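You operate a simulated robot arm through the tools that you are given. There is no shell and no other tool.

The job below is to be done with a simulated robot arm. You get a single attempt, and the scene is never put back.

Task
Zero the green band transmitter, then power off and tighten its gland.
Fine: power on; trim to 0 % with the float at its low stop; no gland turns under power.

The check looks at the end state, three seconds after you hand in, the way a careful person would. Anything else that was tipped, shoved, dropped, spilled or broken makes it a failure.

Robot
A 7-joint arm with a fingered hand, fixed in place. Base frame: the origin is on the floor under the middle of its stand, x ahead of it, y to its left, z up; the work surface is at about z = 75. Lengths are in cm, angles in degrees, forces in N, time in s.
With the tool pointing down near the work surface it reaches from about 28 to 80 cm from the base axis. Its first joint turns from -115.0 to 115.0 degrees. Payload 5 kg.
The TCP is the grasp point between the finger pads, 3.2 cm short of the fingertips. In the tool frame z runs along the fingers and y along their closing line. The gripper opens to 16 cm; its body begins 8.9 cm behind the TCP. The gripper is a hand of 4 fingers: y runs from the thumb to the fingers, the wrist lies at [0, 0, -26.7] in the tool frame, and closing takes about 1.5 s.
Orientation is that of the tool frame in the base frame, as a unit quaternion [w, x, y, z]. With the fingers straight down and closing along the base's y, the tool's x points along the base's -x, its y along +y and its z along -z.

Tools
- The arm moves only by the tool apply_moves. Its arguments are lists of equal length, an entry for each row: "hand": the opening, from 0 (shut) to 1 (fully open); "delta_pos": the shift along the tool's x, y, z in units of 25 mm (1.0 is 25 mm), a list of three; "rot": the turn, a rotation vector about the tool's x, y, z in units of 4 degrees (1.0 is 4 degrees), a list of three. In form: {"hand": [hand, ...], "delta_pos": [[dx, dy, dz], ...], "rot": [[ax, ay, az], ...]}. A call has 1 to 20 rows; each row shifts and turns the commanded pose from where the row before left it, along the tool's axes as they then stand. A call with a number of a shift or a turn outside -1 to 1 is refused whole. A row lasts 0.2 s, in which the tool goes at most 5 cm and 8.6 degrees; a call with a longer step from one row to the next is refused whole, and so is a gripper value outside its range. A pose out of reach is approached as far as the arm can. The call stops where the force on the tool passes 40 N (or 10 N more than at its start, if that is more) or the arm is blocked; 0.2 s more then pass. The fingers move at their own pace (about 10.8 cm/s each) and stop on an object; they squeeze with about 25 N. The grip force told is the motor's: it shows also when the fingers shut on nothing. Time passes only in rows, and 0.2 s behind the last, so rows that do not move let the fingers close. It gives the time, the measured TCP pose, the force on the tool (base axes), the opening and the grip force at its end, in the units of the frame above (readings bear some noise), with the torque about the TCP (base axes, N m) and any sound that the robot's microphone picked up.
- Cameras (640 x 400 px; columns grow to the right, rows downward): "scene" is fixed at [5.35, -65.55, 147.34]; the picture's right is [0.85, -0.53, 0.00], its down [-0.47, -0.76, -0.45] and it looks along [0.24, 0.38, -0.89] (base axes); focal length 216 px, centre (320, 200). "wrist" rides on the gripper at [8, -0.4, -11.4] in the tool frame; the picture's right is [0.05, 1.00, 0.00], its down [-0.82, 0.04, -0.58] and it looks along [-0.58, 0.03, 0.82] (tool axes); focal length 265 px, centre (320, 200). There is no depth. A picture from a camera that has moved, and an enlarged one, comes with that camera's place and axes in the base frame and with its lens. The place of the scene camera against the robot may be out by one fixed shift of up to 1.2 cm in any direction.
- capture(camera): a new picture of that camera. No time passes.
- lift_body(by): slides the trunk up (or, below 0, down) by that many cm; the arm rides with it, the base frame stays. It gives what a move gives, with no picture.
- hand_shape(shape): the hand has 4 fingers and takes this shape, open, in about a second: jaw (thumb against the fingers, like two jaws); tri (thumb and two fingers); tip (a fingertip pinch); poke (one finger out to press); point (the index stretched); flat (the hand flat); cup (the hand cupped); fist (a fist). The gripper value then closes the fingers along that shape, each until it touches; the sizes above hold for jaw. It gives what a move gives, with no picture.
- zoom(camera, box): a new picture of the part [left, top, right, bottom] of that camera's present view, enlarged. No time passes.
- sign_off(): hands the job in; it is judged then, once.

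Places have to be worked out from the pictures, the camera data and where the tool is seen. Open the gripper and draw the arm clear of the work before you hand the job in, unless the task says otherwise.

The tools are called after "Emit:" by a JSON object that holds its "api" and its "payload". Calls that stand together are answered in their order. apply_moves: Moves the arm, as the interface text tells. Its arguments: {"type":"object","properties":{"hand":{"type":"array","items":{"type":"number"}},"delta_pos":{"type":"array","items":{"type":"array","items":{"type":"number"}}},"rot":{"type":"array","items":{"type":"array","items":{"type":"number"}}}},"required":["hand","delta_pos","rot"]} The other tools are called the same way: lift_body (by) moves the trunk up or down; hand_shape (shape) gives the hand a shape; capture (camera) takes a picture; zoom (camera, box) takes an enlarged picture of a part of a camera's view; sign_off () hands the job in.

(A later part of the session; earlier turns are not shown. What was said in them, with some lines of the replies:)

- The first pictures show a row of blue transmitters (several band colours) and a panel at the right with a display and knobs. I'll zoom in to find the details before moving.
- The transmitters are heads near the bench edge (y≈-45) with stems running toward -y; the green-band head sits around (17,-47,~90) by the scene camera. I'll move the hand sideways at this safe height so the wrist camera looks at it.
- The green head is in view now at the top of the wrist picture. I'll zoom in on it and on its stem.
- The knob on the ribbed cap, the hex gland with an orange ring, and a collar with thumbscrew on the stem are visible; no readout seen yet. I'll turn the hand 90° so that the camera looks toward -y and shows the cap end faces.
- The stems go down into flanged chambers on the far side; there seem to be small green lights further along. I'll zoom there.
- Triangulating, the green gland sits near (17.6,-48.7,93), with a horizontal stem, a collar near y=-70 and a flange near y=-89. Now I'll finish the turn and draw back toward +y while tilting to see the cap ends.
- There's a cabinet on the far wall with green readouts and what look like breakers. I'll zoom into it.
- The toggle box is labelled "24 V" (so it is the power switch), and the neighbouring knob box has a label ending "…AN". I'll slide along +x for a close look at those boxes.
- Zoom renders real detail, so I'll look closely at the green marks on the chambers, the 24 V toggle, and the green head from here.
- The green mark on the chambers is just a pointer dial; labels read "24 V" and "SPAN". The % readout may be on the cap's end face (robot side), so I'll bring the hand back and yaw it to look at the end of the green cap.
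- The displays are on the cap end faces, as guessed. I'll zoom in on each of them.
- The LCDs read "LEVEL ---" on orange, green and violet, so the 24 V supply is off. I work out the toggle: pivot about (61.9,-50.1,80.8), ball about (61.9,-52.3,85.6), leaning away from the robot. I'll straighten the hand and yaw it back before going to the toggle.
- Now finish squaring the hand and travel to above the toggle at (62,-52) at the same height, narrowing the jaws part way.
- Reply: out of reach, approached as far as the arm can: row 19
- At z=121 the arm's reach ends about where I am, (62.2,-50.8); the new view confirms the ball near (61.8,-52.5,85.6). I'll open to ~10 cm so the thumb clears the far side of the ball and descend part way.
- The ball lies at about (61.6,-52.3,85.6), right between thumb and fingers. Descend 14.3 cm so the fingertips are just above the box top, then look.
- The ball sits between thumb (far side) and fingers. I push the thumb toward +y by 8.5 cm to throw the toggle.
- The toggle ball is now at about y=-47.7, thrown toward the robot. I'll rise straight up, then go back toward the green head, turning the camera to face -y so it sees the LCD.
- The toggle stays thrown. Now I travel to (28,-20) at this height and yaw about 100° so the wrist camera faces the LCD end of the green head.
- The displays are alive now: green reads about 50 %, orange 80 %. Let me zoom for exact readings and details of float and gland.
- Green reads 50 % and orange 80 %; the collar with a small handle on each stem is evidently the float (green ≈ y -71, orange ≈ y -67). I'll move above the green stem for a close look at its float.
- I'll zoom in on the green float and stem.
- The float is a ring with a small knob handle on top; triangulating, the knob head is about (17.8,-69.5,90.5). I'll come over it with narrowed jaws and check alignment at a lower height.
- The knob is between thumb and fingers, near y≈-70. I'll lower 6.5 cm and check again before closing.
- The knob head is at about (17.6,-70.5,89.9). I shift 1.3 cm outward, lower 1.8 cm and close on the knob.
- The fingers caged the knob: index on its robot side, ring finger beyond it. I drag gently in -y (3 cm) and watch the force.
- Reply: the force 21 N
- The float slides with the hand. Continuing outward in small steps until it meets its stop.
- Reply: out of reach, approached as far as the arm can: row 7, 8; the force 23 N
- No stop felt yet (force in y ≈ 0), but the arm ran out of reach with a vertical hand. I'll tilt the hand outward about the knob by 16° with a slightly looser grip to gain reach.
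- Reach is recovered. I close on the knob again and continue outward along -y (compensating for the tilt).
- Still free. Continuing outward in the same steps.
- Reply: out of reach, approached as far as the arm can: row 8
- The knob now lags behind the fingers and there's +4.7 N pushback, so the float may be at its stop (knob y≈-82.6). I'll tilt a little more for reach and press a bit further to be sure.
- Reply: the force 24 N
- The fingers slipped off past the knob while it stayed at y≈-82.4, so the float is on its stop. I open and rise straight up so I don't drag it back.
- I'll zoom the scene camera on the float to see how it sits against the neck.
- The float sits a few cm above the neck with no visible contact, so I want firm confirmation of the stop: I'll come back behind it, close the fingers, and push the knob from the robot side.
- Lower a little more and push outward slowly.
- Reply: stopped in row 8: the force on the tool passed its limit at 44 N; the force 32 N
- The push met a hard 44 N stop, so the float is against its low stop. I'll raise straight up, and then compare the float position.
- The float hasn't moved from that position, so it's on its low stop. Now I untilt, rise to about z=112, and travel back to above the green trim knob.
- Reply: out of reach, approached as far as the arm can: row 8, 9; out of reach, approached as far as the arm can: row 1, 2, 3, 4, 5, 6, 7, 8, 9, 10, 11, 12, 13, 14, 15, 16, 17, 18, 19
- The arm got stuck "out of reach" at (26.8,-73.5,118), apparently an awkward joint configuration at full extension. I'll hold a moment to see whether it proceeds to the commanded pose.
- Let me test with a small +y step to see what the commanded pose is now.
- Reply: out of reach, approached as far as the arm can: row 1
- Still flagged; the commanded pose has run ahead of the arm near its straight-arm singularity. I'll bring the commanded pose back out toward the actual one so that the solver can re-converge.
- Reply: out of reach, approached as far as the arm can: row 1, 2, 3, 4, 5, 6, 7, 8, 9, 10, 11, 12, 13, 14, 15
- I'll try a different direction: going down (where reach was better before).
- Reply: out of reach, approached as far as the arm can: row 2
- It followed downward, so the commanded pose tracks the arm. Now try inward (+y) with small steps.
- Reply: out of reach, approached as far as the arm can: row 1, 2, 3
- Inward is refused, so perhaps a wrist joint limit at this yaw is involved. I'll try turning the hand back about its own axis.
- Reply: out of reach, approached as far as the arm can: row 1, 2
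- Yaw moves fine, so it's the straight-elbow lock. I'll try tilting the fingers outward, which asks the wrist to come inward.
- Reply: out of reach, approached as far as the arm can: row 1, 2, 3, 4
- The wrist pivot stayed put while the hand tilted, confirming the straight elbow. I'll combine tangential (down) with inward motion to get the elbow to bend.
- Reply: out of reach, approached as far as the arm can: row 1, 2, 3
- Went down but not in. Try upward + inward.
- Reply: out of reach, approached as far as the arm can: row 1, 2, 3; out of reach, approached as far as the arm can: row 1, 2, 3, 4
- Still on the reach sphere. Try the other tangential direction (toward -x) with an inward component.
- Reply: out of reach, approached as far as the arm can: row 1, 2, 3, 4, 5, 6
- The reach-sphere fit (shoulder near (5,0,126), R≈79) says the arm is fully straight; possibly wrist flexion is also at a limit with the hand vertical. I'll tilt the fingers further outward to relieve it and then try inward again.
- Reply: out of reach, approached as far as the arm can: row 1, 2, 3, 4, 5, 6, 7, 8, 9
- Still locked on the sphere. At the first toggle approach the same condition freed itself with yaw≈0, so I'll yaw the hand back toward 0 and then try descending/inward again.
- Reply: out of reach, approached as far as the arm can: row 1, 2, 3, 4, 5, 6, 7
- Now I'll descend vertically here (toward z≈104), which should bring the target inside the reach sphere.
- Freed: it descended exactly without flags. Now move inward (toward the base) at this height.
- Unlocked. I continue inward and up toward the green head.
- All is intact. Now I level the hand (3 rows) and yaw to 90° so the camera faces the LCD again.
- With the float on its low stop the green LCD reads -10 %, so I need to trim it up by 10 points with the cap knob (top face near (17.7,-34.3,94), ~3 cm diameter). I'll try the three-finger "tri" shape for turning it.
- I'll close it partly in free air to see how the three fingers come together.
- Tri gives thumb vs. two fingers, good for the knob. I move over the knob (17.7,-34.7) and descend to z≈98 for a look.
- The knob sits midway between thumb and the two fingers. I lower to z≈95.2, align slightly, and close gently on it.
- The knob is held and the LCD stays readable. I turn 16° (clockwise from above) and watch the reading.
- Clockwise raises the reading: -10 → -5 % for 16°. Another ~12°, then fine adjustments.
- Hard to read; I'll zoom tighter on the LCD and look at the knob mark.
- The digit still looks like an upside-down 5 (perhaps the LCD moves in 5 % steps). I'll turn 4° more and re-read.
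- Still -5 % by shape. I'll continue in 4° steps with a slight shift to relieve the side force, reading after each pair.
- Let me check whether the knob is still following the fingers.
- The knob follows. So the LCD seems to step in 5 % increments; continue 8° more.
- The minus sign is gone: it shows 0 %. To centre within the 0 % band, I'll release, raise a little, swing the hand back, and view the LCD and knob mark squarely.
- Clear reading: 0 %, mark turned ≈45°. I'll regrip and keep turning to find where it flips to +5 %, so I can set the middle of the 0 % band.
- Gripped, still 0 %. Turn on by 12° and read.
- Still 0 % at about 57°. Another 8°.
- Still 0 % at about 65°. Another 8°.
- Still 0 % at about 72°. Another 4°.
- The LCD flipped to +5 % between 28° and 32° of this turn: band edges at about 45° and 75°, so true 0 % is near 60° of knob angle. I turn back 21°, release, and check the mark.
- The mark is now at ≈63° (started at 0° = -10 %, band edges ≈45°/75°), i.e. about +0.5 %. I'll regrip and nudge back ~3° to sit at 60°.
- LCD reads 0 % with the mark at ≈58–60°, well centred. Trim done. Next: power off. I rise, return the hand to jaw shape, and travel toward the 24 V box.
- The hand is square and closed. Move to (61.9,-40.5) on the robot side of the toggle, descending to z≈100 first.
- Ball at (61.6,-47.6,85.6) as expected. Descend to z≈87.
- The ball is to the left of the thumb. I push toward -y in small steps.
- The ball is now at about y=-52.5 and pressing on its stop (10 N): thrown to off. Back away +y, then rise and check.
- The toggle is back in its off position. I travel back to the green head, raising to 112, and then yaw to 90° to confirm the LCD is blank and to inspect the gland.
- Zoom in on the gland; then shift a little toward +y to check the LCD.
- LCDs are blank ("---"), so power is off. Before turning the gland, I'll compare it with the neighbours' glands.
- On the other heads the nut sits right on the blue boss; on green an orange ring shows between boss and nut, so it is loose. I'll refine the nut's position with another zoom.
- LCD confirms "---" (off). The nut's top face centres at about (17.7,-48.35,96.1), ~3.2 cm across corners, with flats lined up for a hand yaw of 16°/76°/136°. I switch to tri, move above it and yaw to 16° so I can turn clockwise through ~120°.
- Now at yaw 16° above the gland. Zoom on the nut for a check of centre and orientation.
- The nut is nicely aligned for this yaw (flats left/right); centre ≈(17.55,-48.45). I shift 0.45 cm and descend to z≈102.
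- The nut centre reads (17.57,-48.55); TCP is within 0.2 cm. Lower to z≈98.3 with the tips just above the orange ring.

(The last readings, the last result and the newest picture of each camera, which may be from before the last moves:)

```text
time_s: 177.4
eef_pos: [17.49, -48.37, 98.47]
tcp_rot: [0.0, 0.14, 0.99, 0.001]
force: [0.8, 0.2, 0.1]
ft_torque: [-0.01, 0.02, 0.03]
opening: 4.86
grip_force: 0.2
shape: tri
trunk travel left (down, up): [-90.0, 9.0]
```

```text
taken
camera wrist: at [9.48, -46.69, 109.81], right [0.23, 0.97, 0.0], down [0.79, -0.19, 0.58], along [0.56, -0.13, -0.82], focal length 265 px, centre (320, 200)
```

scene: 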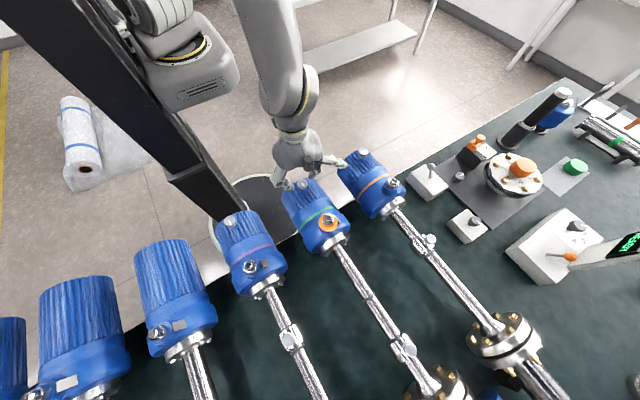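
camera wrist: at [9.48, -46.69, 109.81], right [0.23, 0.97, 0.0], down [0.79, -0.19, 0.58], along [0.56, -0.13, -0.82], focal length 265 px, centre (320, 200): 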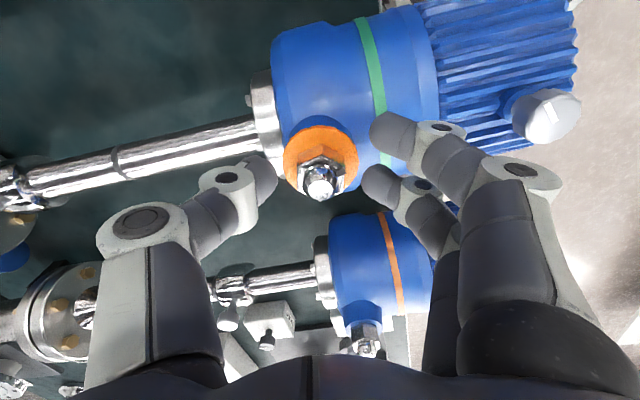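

Aligned. Close on the nut.

Emit:
{"api": "apply_moves", "payload": {"hand": [0.05, 0.05, 0.05, 0.05, 0.05, 0.05], "delta_pos": [[0, 0, 0], [0, 0, 0], [0, 0, 0], [0, 0, 0], [0, 0, 0], [0, 0, 0]], "rot": [[0, 0, 0], [0, 0, 0], [0, 0, 0], [0, 0, 0], [0, 0, 0], [0, 0, 0]]}}

Emit:
{"api": "capture", "payload": {"camera": "wrist"}}

Emit:
{"api": "zoom", "payload": {"camera": "wrist", "box": [250, 100, 400, 220]}}

```text
time_s: 178.8
eef_pos: [17.39, -48.63, 98.49]
tcp_rot: [0.001, 0.141, 0.99, 0.0]
force: [-4.1, -9.4, 14.6]
ft_torque: [-0.24, 0.1, -0.02]
opening: 0.92
grip_force: 24.9
shape: tri
trunk travel left (down, up): [-90.0, 9.0]
```

```text
taken
camera wrist: at [9.4, -46.8, 109.9], right [0.23, 0.97, 0.0], down [0.79, -0.19, 0.58], along [0.56, -0.13, -0.82], focal length 265 px, centre (320, 200)
```

wrist: 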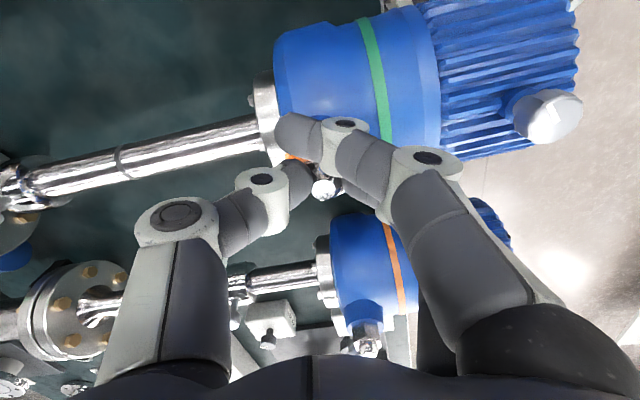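

```text
3.33 times, centred on (325, 160) of wrist
camera zoom: at [9.4, -46.8, 109.9], right [0.23, 0.97, 0.0], down [0.79, -0.19, 0.58], along [0.56, -0.13, -0.82], focal length 885 px, centre (303, 333)
```

zoom: 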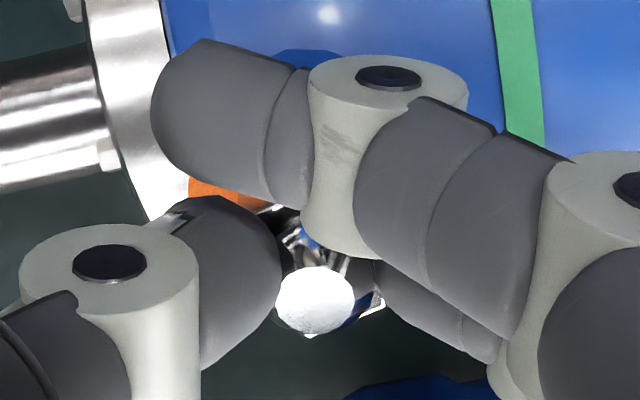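

Fingers close on the nut but press down ~15 N on the ring; I raise ~0.3 cm to ease that, then make a first 16° clockwise turn.

Emit:
{"api": "apply_moves", "payload": {"hand": [0.05, 0.05, 0.05, 0.05, 0.05, 0.05, 0.05], "delta_pos": [[0, 0, -0.12], [0, 0, 0], [0, 0, 0], [0, 0, 0], [0, 0, 0], [0, 0, 0], [0, 0, 0]], "rot": [[0, 0, 0], [0, 0, 0], [0, 0, 1], [0, 0, 1], [0, 0, 1], [0, 0, 1], [0, 0, 0]]}}

Emit:
{"api": "zoom", "payload": {"camera": "wrist", "box": [250, 100, 400, 220]}}

Emit:
{"api": "zoom", "payload": {"camera": "scene", "box": [290, 190, 370, 260]}}

```text
time_s: 180.4
eef_pos: [17.51, -48.41, 98.65]
tcp_rot: [0.0, 0.277, 0.961, 0.001]
force: [-5.1, -0.3, 6.7]
ft_torque: [0.24, -0.06, 0.04]
opening: 0.88
grip_force: 25.0
shape: tri
trunk travel left (down, up): [-90.0, 9.0]
```

```text
3.33 times, centred on (325, 160) of wrist
camera zoom: at [10.24, -44.56, 110.05], right [0.49, 0.87, 0.0], down [0.71, -0.4, 0.58], along [0.5, -0.28, -0.82], focal length 885 px, centre (303, 333)
```

zoom: 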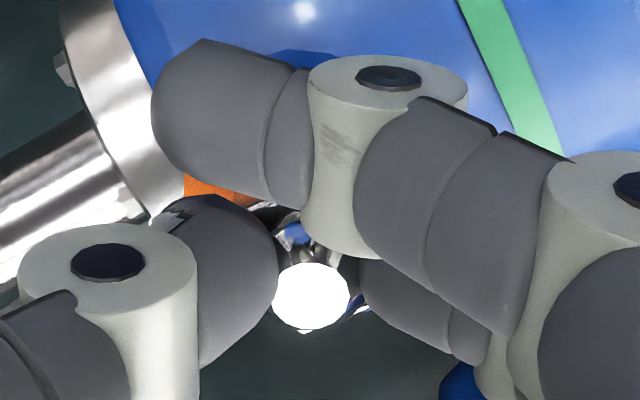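

```text
5.71 times, centred on (330, 225) of scene
camera zoom: at [5.35, -65.55, 147.34], right [0.85, -0.53, 0.0], down [-0.47, -0.76, -0.45], along [0.24, 0.38, -0.89], focal length 1234 px, centre (263, 57)
```

zoom: 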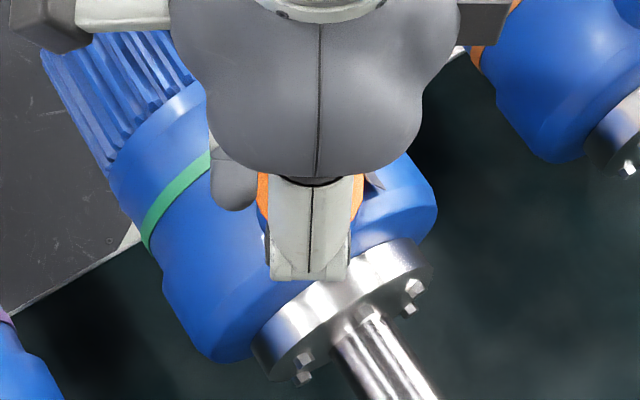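

Torque is small so far. I continue clockwise another 44° (to yaw 76°), then open and look at the mark.

Emit:
{"api": "apply_moves", "payload": {"hand": [0.05, 0.05, 0.05, 0.05, 0.05, 0.05, 0.05, 0.05, 0.05, 0.05, 0.05, 0.05], "delta_pos": [[0, 0, 0], [0, 0, 0], [0, 0, 0], [0, 0, 0], [0, 0, 0], [0, 0, 0], [0, 0, 0], [0, 0, 0], [0, 0, 0], [0, 0, 0], [0, 0, 0], [0, 0, 0]], "rot": [[0, 0, 1], [0, 0, 1], [0, 0, 1], [0, 0, 1], [0, 0, 1], [0, 0, 1], [0, 0, 1], [0, 0, 1], [0, 0, 1], [0, 0, 1], [0, 0, 1], [0, 0, 0]]}}

Emit:
{"api": "capture", "payload": {"camera": "wrist"}}

Emit:
{"api": "zoom", "payload": {"camera": "wrist", "box": [250, 100, 400, 220]}}

```text
time_s: 183.0
eef_pos: [17.45, -48.33, 98.77]
tcp_rot: [0.002, 0.617, 0.787, 0.001]
force: [-3.1, 11.8, 10.1]
ft_torque: [0.42, -0.29, 0.11]
opening: 0.79
grip_force: 25.4
shape: tri
trunk travel left (down, up): [-90.0, 9.0]
```

```text
taken
camera wrist: at [14.98, -40.67, 110.11], right [0.96, 0.29, 0.0], down [0.23, -0.78, 0.58], along [0.17, -0.55, -0.82], focal length 265 px, centre (320, 200)
```

wrist: 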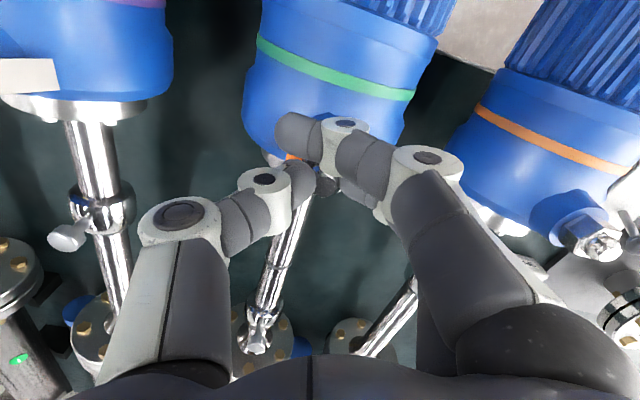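

```text
3.33 times, centred on (325, 160) of wrist
camera zoom: at [14.98, -40.67, 110.11], right [0.96, 0.29, 0.0], down [0.23, -0.78, 0.58], along [0.17, -0.55, -0.82], focal length 885 px, centre (303, 333)
```

zoom: 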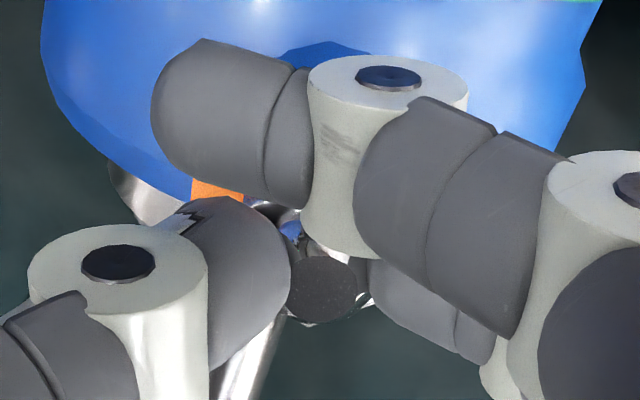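

Open and rise 3 cm to see how far the nut moved.

Emit:
{"api": "apply_moves", "payload": {"hand": [0.35, 0.35, 0.35, 0.35, 0.35, 0.35], "delta_pos": [[0, 0, 0], [0, 0, 0], [0, 0, 0], [0, 0, -0.6], [0, 0, -0.6], [0, 0, 0]], "rot": [[0, 0, 0], [0, 0, 0], [0, 0, 0], [0, 0, 0], [0, 0, 0], [0, 0, 0]]}}

Emit:
{"api": "zoom", "payload": {"camera": "wrist", "box": [260, 90, 400, 200]}}

```text
time_s: 184.4
eef_pos: [17.45, -48.41, 101.6]
tcp_rot: [0.001, 0.617, 0.787, 0.0]
force: [1.0, 0.2, -0.1]
ft_torque: [0.0, -0.03, -0.01]
opening: 5.54
grip_force: 0.1
shape: tri
trunk travel left (down, up): [-90.0, 9.0]
```

```text
3.64 times, centred on (330, 145) of wrist
camera zoom: at [14.93, -40.82, 113.01], right [0.96, 0.29, 0.0], down [0.24, -0.78, 0.58], along [0.17, -0.55, -0.82], focal length 965 px, centre (284, 400)
```

zoom: 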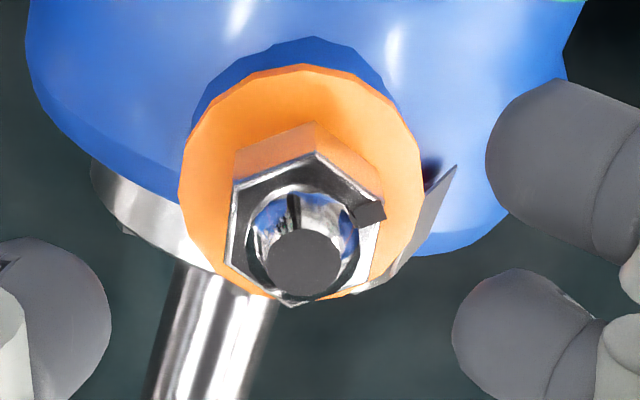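

The mark stayed fixed in the hand's frame, so the nut turned a full 60° clockwise. Regrip and turn another 60° (to yaw 136°).

Emit:
{"api": "apply_moves", "payload": {"hand": [0.3, 0.3, 0.05, 0.05, 0.05, 0.05, 0.05, 0.05, 0.05, 0.05, 0.05, 0.05, 0.05, 0.05, 0.05, 0.05, 0.05, 0.05, 0.05, 0.05], "delta_pos": [[0, 0, 0.6], [0, 0, 0.55], [0, 0, 0], [0, 0, 0], [0, 0, 0], [0, 0, 0], [0, 0, 0], [0, 0, 0], [0, 0, 0], [0, 0, 0], [0, 0, 0], [0, 0, 0], [0, 0, 0], [0, 0, 0], [0, 0, 0], [0, 0, 0], [0, 0, 0], [0, 0, 0], [0, 0, 0], [0, 0, 0]], "rot": [[0, 0, 0], [0, 0, 0], [0, 0, 0], [0, 0, 0], [0, 0, 0], [0, 0, 0], [0, 0, 0], [0, 0, 1], [0, 0, 1], [0, 0, 1], [0, 0, 1], [0, 0, 1], [0, 0, 1], [0, 0, 1], [0, 0, 1], [0, 0, 1], [0, 0, 1], [0, 0, 1], [0, 0, 1], [0, 0, 1]]}}

Emit:
{"api": "zoom", "payload": {"camera": "wrist", "box": [250, 100, 400, 220]}}

```text
time_s: 188.6
eef_pos: [17.39, -48.33, 98.82]
tcp_rot: [0.001, 0.899, 0.437, 0.001]
force: [-3.0, 9.0, 12.4]
ft_torque: [0.04, -0.3, 0.19]
opening: 0.53
grip_force: 25.1
shape: tri
trunk travel left (down, up): [-90.0, 9.0]
```

```text
3.33 times, centred on (325, 160) of wrist
camera zoom: at [21.86, -41.91, 110.26], right [0.82, -0.58, 0.0], down [-0.47, -0.67, 0.58], along [-0.33, -0.47, -0.82], focal length 885 px, centre (303, 333)
```

zoom: 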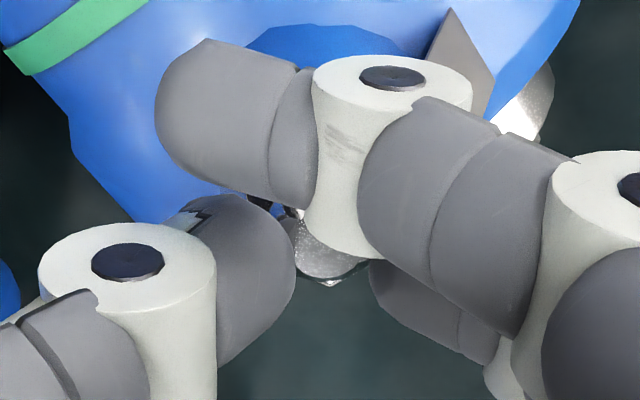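

No orange is visible in this view any more, and the reaction torque has risen to 0.19 N·m. Open and rise to inspect.

Emit:
{"api": "apply_moves", "payload": {"hand": [0.35, 0.35, 0.35, 0.35, 0.35, 0.35], "delta_pos": [[0, 0, 0], [0, 0, 0], [0, 0, 0], [0, 0, -0.6], [0, 0, -0.6], [0, 0, 0]], "rot": [[0, 0, 0], [0, 0, 0], [0, 0, 0], [0, 0, 0], [0, 0, 0], [0, 0, 0]]}}

Emit:
{"api": "zoom", "payload": {"camera": "wrist", "box": [260, 90, 400, 200]}}

Emit:
{"api": "zoom", "payload": {"camera": "scene", "box": [290, 190, 370, 260]}}

```text
time_s: 190.0
eef_pos: [17.39, -48.48, 101.7]
tcp_rot: [0.0, 0.9, 0.436, 0.001]
force: [0.5, 0.0, -1.0]
ft_torque: [-0.01, -0.02, -0.02]
opening: 5.54
grip_force: 0.0
shape: tri
trunk travel left (down, up): [-90.0, 9.0]
```

```text
3.64 times, centred on (330, 145) of wrist
camera zoom: at [21.9, -41.99, 113.06], right [0.82, -0.58, 0.0], down [-0.47, -0.67, 0.58], along [-0.33, -0.47, -0.82], focal length 965 px, centre (284, 400)
```

zoom: 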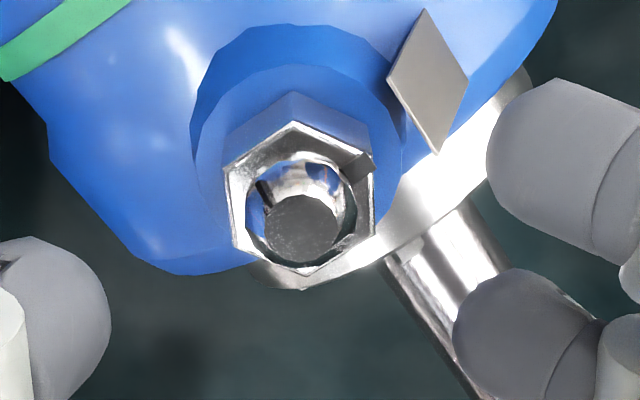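

```text
5.71 times, centred on (330, 225) of scene
camera zoom: at [5.35, -65.55, 147.34], right [0.85, -0.53, 0.0], down [-0.47, -0.76, -0.45], along [0.24, 0.38, -0.89], focal length 1234 px, centre (263, 57)
```

zoom: 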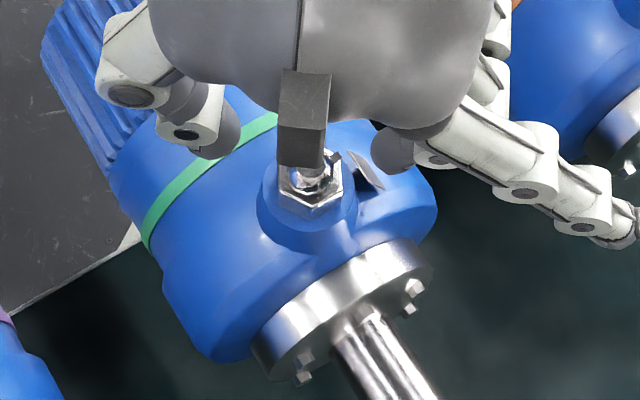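

The orange ring has disappeared — the nut now seats like the neighbours', and its black mark points toward the metal flag. I'll compare with the neighbours' glands up close to see what fully tight looks like.

Emit:
{"api": "zoom", "payload": {"camera": "scene", "box": [235, 250, 275, 285]}}

Emit:
{"api": "zoom", "payload": {"camera": "scene", "box": [380, 170, 412, 200]}}

Emit:
{"api": "zoom", "payload": {"camera": "wrist", "box": [290, 95, 390, 175]}}

Emit:
{"api": "capture", "payload": {"camera": "wrist"}}

```text
11.43 times, centred on (255, 268) of scene
camera zoom: at [5.35, -65.55, 147.34], right [0.85, -0.53, 0.0], down [-0.47, -0.76, -0.45], along [0.24, 0.38, -0.89], focal length 2467 px, centre (1063, -571)
```

zoom: 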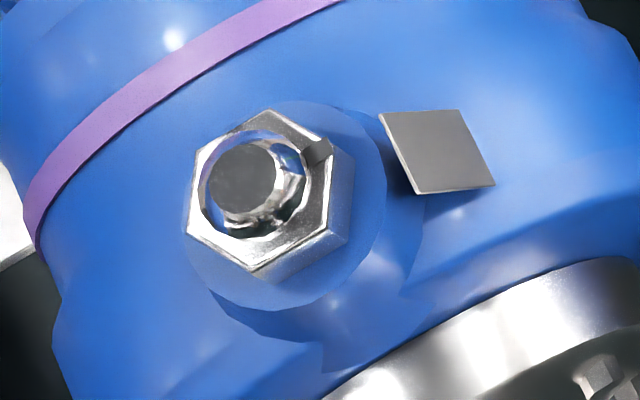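

```text
13.33 times, centred on (396, 185) of scene
camera zoom: at [5.35, -65.55, 147.34], right [0.85, -0.53, 0.0], down [-0.47, -0.76, -0.45], along [0.24, 0.38, -0.89], focal length 2879 px, centre (-693, 400)
```

zoom: 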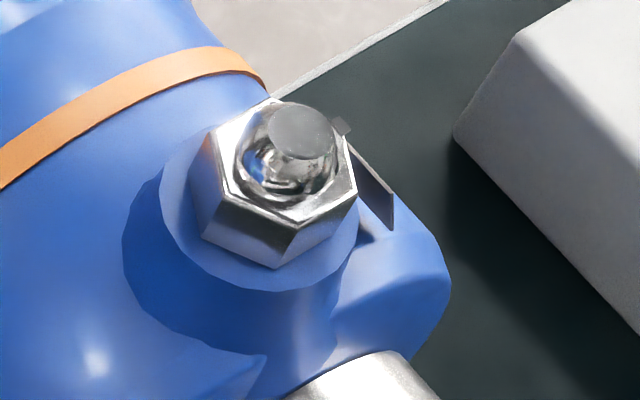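

```text
5.00 times, centred on (340, 135) of wrist
camera zoom: at [21.9, -41.99, 113.06], right [0.82, -0.58, 0.0], down [-0.47, -0.67, 0.58], along [-0.33, -0.47, -0.82], focal length 1327 px, centre (220, 525)
```

zoom: 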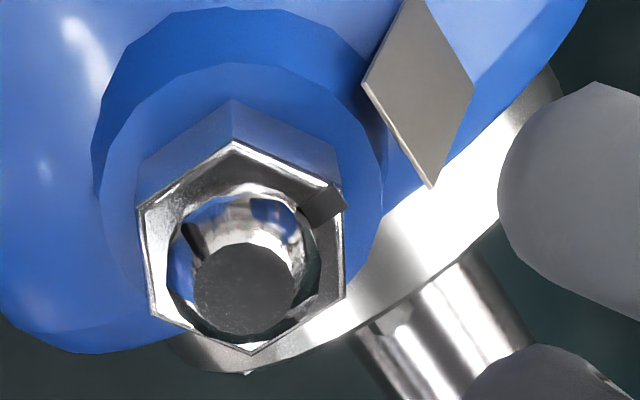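

```text
taken
camera wrist: at [21.9, -41.99, 113.06], right [0.82, -0.58, 0.0], down [-0.47, -0.67, 0.58], along [-0.33, -0.47, -0.82], focal length 265 px, centre (320, 200)
```

wrist: 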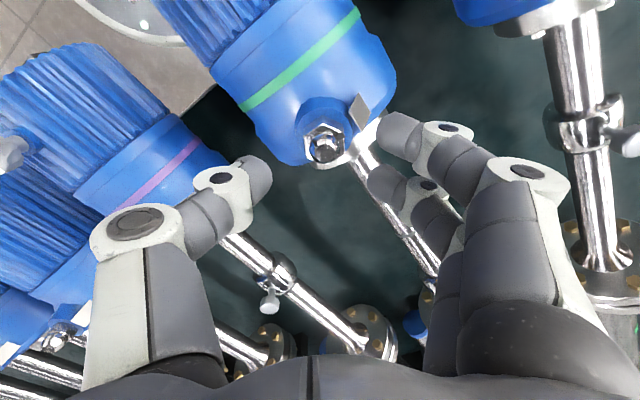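

On violet and orange (tight) the mark also sits by the flag, perhaps 15–20° further round than green's. I'll regrip here and turn a bit more clockwise, watching the torque for the stop.

Emit:
{"api": "apply_moves", "payload": {"hand": [0.3, 0.3, 0.05, 0.05, 0.05, 0.05, 0.05, 0.05, 0.05, 0.05, 0.05], "delta_pos": [[0, 0, 0.6], [0, 0, 0.55], [0, 0, 0], [0, 0, 0], [0, 0, 0], [0, 0, 0], [0, 0, 0], [0, 0, 0], [0, 0, 0], [0, 0, 0], [0, 0, 0]], "rot": [[0, 0, 0], [0, 0, 0], [0, 0, 0], [0, 0, 0], [0, 0, 0], [0, 0, 0], [0, 0, 0], [0, 0, 1], [0, 0, 1], [0, 0, 1], [0, 0, 0]]}}

Emit:
{"api": "apply_moves", "payload": {"hand": [0.05, 0.05, 0.05, 0.05], "delta_pos": [[0, 0, 0], [0, 0, 0], [0, 0, 0], [0, 0, 0]], "rot": [[0, 0, 1], [0, 0, 1], [0, 0, 1], [0, 0, 0]]}}

```text
time_s: 192.4
eef_pos: [17.21, -48.49, 98.98]
tcp_rot: [0.001, 0.941, 0.339, 0.001]
force: [-10.8, -0.8, 9.9]
ft_torque: [-0.15, 0.02, 0.34]
opening: 0.39
grip_force: 24.6
shape: tri
trunk travel left (down, up): [-90.0, 9.0]
```

```text
time_s: 193.4
eef_pos: [17.17, -48.55, 98.9]
tcp_rot: [0.0, 0.971, 0.24, 0.001]
force: [-21.9, 4.3, 8.7]
ft_torque: [-0.02, 0.42, 0.22]
opening: 0.37
grip_force: 25.3
shape: tri
trunk travel left (down, up): [-90.0, 9.0]
```

Resistance rose (0.34 then 0.22 N·m, with side force), suggesting it reached its stop and the fingers began slipping. Open, rise, and check the mark.

Emit:
{"api": "apply_moves", "payload": {"hand": [0.35, 0.35, 0.35, 0.35, 0.35, 0.35], "delta_pos": [[0, 0, 0], [0, 0, 0], [0, 0, 0], [0, 0, -0.7], [0, 0, -0.7], [0, 0, 0]], "rot": [[0, 0, 0], [0, 0, 0], [0, 0, 0], [0, 0, 0], [0, 0, 0], [0, 0, 0]]}}

Emit:
{"api": "zoom", "payload": {"camera": "wrist", "box": [260, 90, 400, 200]}}

```text
time_s: 194.8
eef_pos: [17.51, -48.59, 102.41]
tcp_rot: [0.001, 0.971, 0.241, 0.001]
force: [0.1, -0.6, 0.5]
ft_torque: [0.01, 0.03, 0.0]
opening: 5.6
grip_force: 0.0
shape: tri
trunk travel left (down, up): [-90.0, 9.0]
```

```text
3.64 times, centred on (330, 145) of wrist
camera zoom: at [24.31, -44.56, 113.83], right [0.51, -0.86, 0.0], down [-0.7, -0.42, 0.58], along [-0.5, -0.29, -0.82], focal length 965 px, centre (284, 400)
```

zoom: 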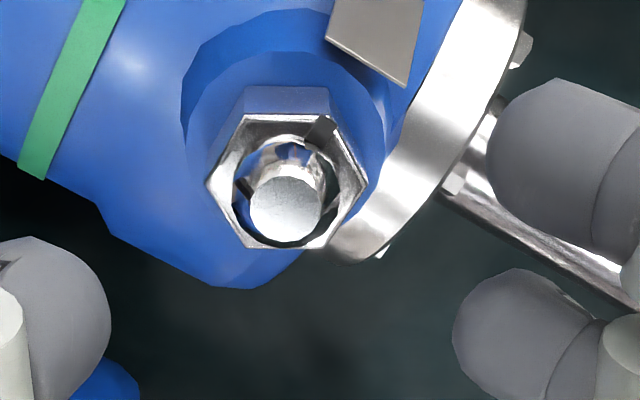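

The mark stayed at ≈0° (pointing straight at the flag) while the fingers slipped, so the nut is hard against its stop: tight. Now I rise, turn the hand back, and check the knob mark, float and toggle before withdrawing.

Emit:
{"api": "apply_moves", "payload": {"hand": [0.5, 0.5, 0.5, 0.5, 0.5, 0.5, 0.5, 0.5, 0.5, 0.5, 0.5, 0.5, 0.5, 0.5, 0.5, 0.5, 0.5, 0.5, 0.5, 0.5], "delta_pos": [[0, 0, -1], [0, 0, -1], [0, 0, -1], [0, 0, -1], [0, 0, 0], [0, 0, 0], [0, 0, 0], [0, 0, 0], [0, 0, 0], [0, 0, 0], [0, 0, 0], [0, 0, 0], [0, 0, 0], [0, 0, 0], [0, 0, 0], [0, 0, 0], [0, 0, 0], [0, 0, 0], [0, 0, 0], [0, 0, 0]], "rot": [[0, 0, 0], [0, 0, 0], [0, 0, 0], [0, 0, 0], [0, 0, -1], [0, 0, -1], [0, 0, -1], [0, 0, -1], [0, 0, -1], [0, 0, -1], [0, 0, -1], [0, 0, -1], [0, 0, -1], [0, 0, -1], [0, 0, -1], [0, 0, -1], [0, 0, -1], [0, 0, -1], [0, 0, -1], [0, 0, -0.5]]}}

Emit:
{"api": "apply_moves", "payload": {"hand": [0.5, 0.5, 0.5, 0.5, 0.5, 0.5, 0.5, 0.5, 0.5], "delta_pos": [[1, 0, 0], [1, 0, 0], [1, 0, 0], [1, 0, 0], [1, 0, 0], [1, 0, 0], [1, 0, 0], [1, 0, 0], [0, 0, 0]], "rot": [[0, 0, 0], [0, 0, 0], [0, 0, 0], [0, 0, 0], [0, 0, 0], [0, 0, 0], [0, 0, 0], [0, 0, 0], [0, 0, 0]]}}

Emit:
{"api": "capture", "payload": {"camera": "wrist"}}

Emit:
{"api": "capture", "payload": {"camera": "scene"}}

```text
time_s: 199.0
eef_pos: [17.44, -48.52, 112.36]
tcp_rot: [0.001, 0.708, 0.706, 0.002]
force: [-0.2, -0.1, 0.5]
ft_torque: [0.0, -0.03, 0.02]
opening: 7.92
grip_force: 0.1
shape: tri
trunk travel left (down, up): [-90.0, 9.0]
```

```text
time_s: 201.0
eef_pos: [17.67, -28.71, 112.53]
tcp_rot: [0.0, 0.708, 0.706, 0.0]
force: [0.1, -0.2, -1.0]
ft_torque: [0.02, 0.0, 0.0]
opening: 7.93
grip_force: 0.0
shape: tri
trunk travel left (down, up): [-90.0, 9.0]
```

```text
taken
camera wrist: at [17.03, -20.62, 123.94], right [1.0, 0.05, 0.0], down [0.04, -0.82, 0.58], along [0.03, -0.58, -0.82], focal length 265 px, centre (320, 200)
```

wrist: 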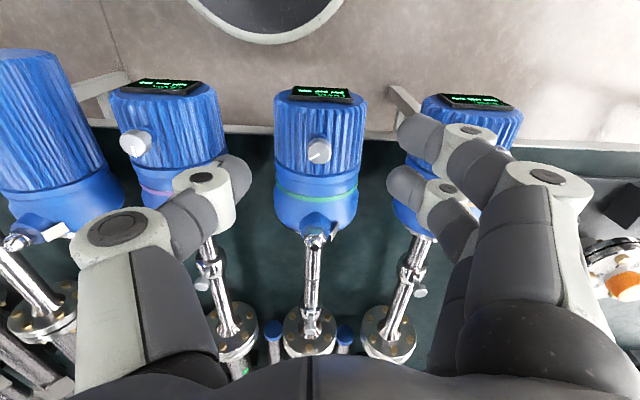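

```text
taken
```

scene: 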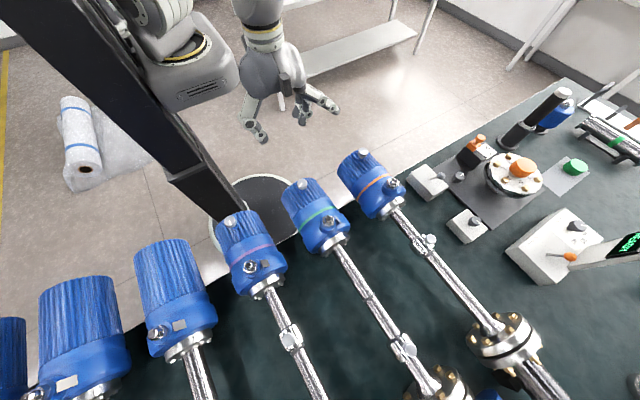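

Emit:
{"api": "zoom", "payload": {"camera": "wrist", "box": [270, 120, 370, 190]}}

Emit:
{"api": "zoom", "payload": {"camera": "scene", "box": [300, 200, 350, 250]}}

Emit:
{"api": "zoom", "payload": {"camera": "scene", "box": [350, 270, 450, 400]}}

Emit:
{"api": "zoom", "payload": {"camera": "scene", "box": [390, 130, 500, 230]}}

Emit:
{"api": "zoom", "payload": {"camera": "wrist", "box": [280, 210, 360, 260]}}

```text
5.71 times, centred on (320, 155) of wrist
camera zoom: at [17.03, -20.62, 123.94], right [1.0, 0.05, 0.0], down [0.04, -0.82, 0.58], along [0.03, -0.58, -0.82], focal length 1517 px, centre (320, 457)
```

zoom: 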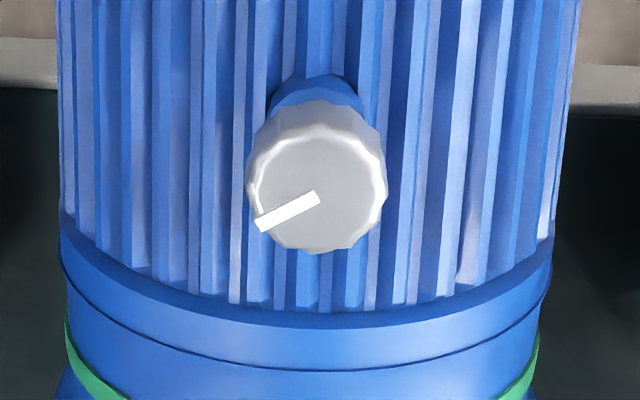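

```text
8.00 times, centred on (325, 225) of scene
camera zoom: at [5.35, -65.55, 147.34], right [0.85, -0.53, 0.0], down [-0.47, -0.76, -0.45], along [0.24, 0.38, -0.89], focal length 1727 px, centre (280, 0)
```

zoom: 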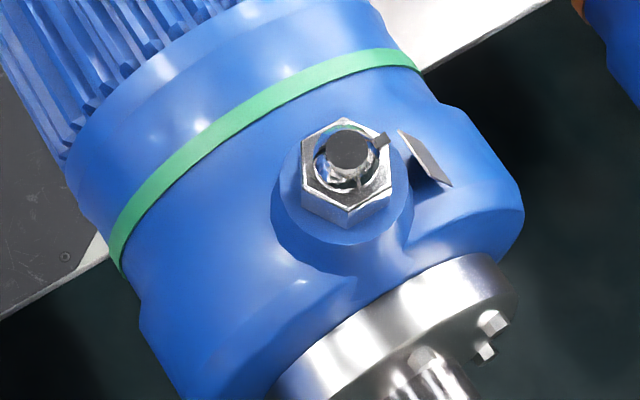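

```text
3.08 times, centred on (400, 335) of scene
camera zoom: at [5.35, -65.55, 147.34], right [0.85, -0.53, 0.0], down [-0.47, -0.76, -0.45], along [0.24, 0.38, -0.89], focal length 664 px, centre (74, -215)
```

zoom: 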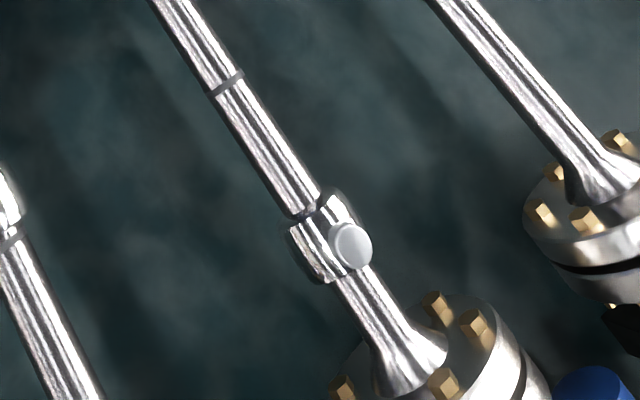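

```text
4.00 times, centred on (445, 180) of scene
camera zoom: at [5.35, -65.55, 147.34], right [0.85, -0.53, 0.0], down [-0.47, -0.76, -0.45], along [0.24, 0.38, -0.89], focal length 864 px, centre (-180, 280)
```

zoom: 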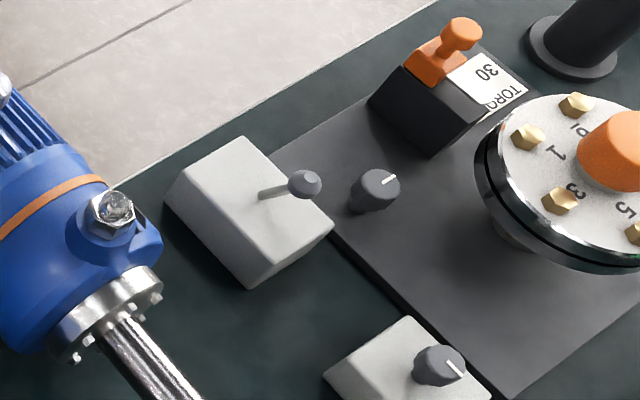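

```text
8.00 times, centred on (320, 235) of wrist
camera zoom: at [17.03, -20.62, 123.94], right [1.0, 0.05, 0.0], down [0.04, -0.82, 0.58], along [0.03, -0.58, -0.82], focal length 2123 px, centre (320, -80)
```

zoom: 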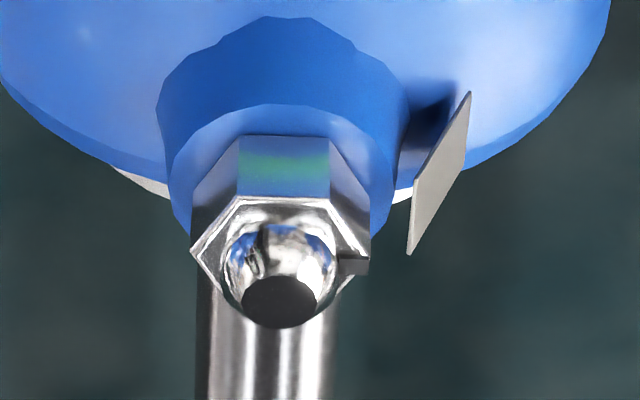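

All checks out: trim mark at ≈59–60°, gland mark at the flag with no orange showing, float on its low stop, toggle off with LCDs "---", and nothing else disturbed. I open the hand and draw the arm clear.

Emit:
{"api": "apply_moves", "payload": {"hand": [0.6, 0.8, 1, 1, 1, 1, 1, 1, 1], "delta_pos": [[0, 0, -1], [0, 0, -1], [0, 0, -1], [0.6, 1, -0.4], [0.6, 1, 0], [0.6, 1, 0], [0.6, 1, 0], [0.6, 1, 0], [0, 0, 0]], "rot": [[0, 0, 0], [0, 0, 0], [0, 0, 0], [0, 0, 0], [0, 0, 0], [0, 0, 0], [0, 0, 0], [0, 0, 0], [0, 0, 0]]}}

Emit:
{"api": "hand_shape", "payload": {"shape": "jaw"}}

Emit:
{"api": "capture", "payload": {"camera": "scene"}}

Emit:
{"api": "capture", "payload": {"camera": "wrist"}}

```text
time_s: 203.0
eef_pos: [29.99, -21.07, 120.85]
tcp_rot: [0.0, 0.708, 0.706, 0.0]
force: [-0.5, -0.7, 0.2]
ft_torque: [0.01, 0.0, -0.01]
opening: 16.0
grip_force: 0.1
shape: tri
trunk travel left (down, up): [-90.0, 9.0]
```

```text
time_s: 203.9
eef_pos: [30.02, -21.07, 120.85]
tcp_rot: [0.0, 0.708, 0.706, -0.001]
force: [-0.7, -0.5, 0.6]
ft_torque: [0.01, 0.0, -0.03]
opening: 15.98
grip_force: 0.0
shape: jaw
trunk travel left (down, up): [-90.0, 9.0]
```

```text
taken
```

scene: 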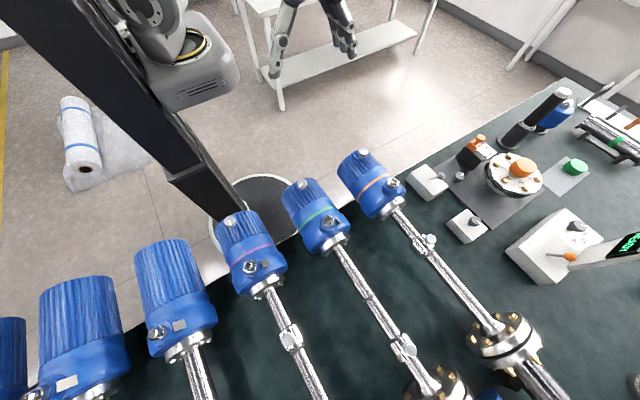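

```text
taken
camera wrist: at [29.47, -13.1, 132.23], right [1.0, 0.05, 0.0], down [0.04, -0.82, 0.58], along [0.03, -0.58, -0.82], focal length 265 px, centre (320, 200)
```

wrist: 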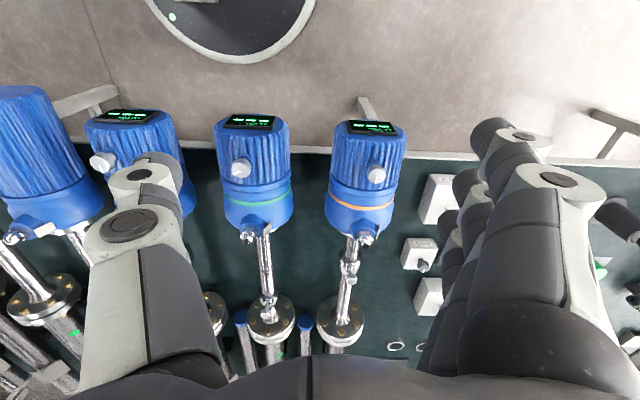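

The final pictures show the LCDs blank, the float at its low stop, the gland seated with no orange showing, and the arm open and clear of the bench. I hand the job in.

Emit:
{"api": "sign_off", "payload": {}}

```text
The job is handed in.
```

The green band transmitter is zeroed, switched off and its gland is tightened, and the job is handed in. I haven't seen the result of the check.

- **Zeroing:** With the 24 V on, I slid the float outward until it met a hard stop, where the display read -10 %. I turned the cap knob clockwise until it read 0 %. The display only changes in 5 % steps, so I set the knob to the middle of the 0 % range, which should put it within about half a percent.
- **Power:** I put the 24 V toggle back to off, and the displays went to "---" before I touched the gland.
- **Gland:** I turned the nut clockwise about 105° until it stopped. The orange ring no longer shows, and the nut's mark points at the metal flag. When I turned further, the fingers slipped and the nut stayed put.

In the last pictures the float, knob, toggle and gland were all where I left them, and nothing else on the bench had moved. I did not power up again to re-read 0 % after tightening. The arm locked up once at full stretch and I worked it free; it touched nothing. It is now clear of the bench with the hand open.
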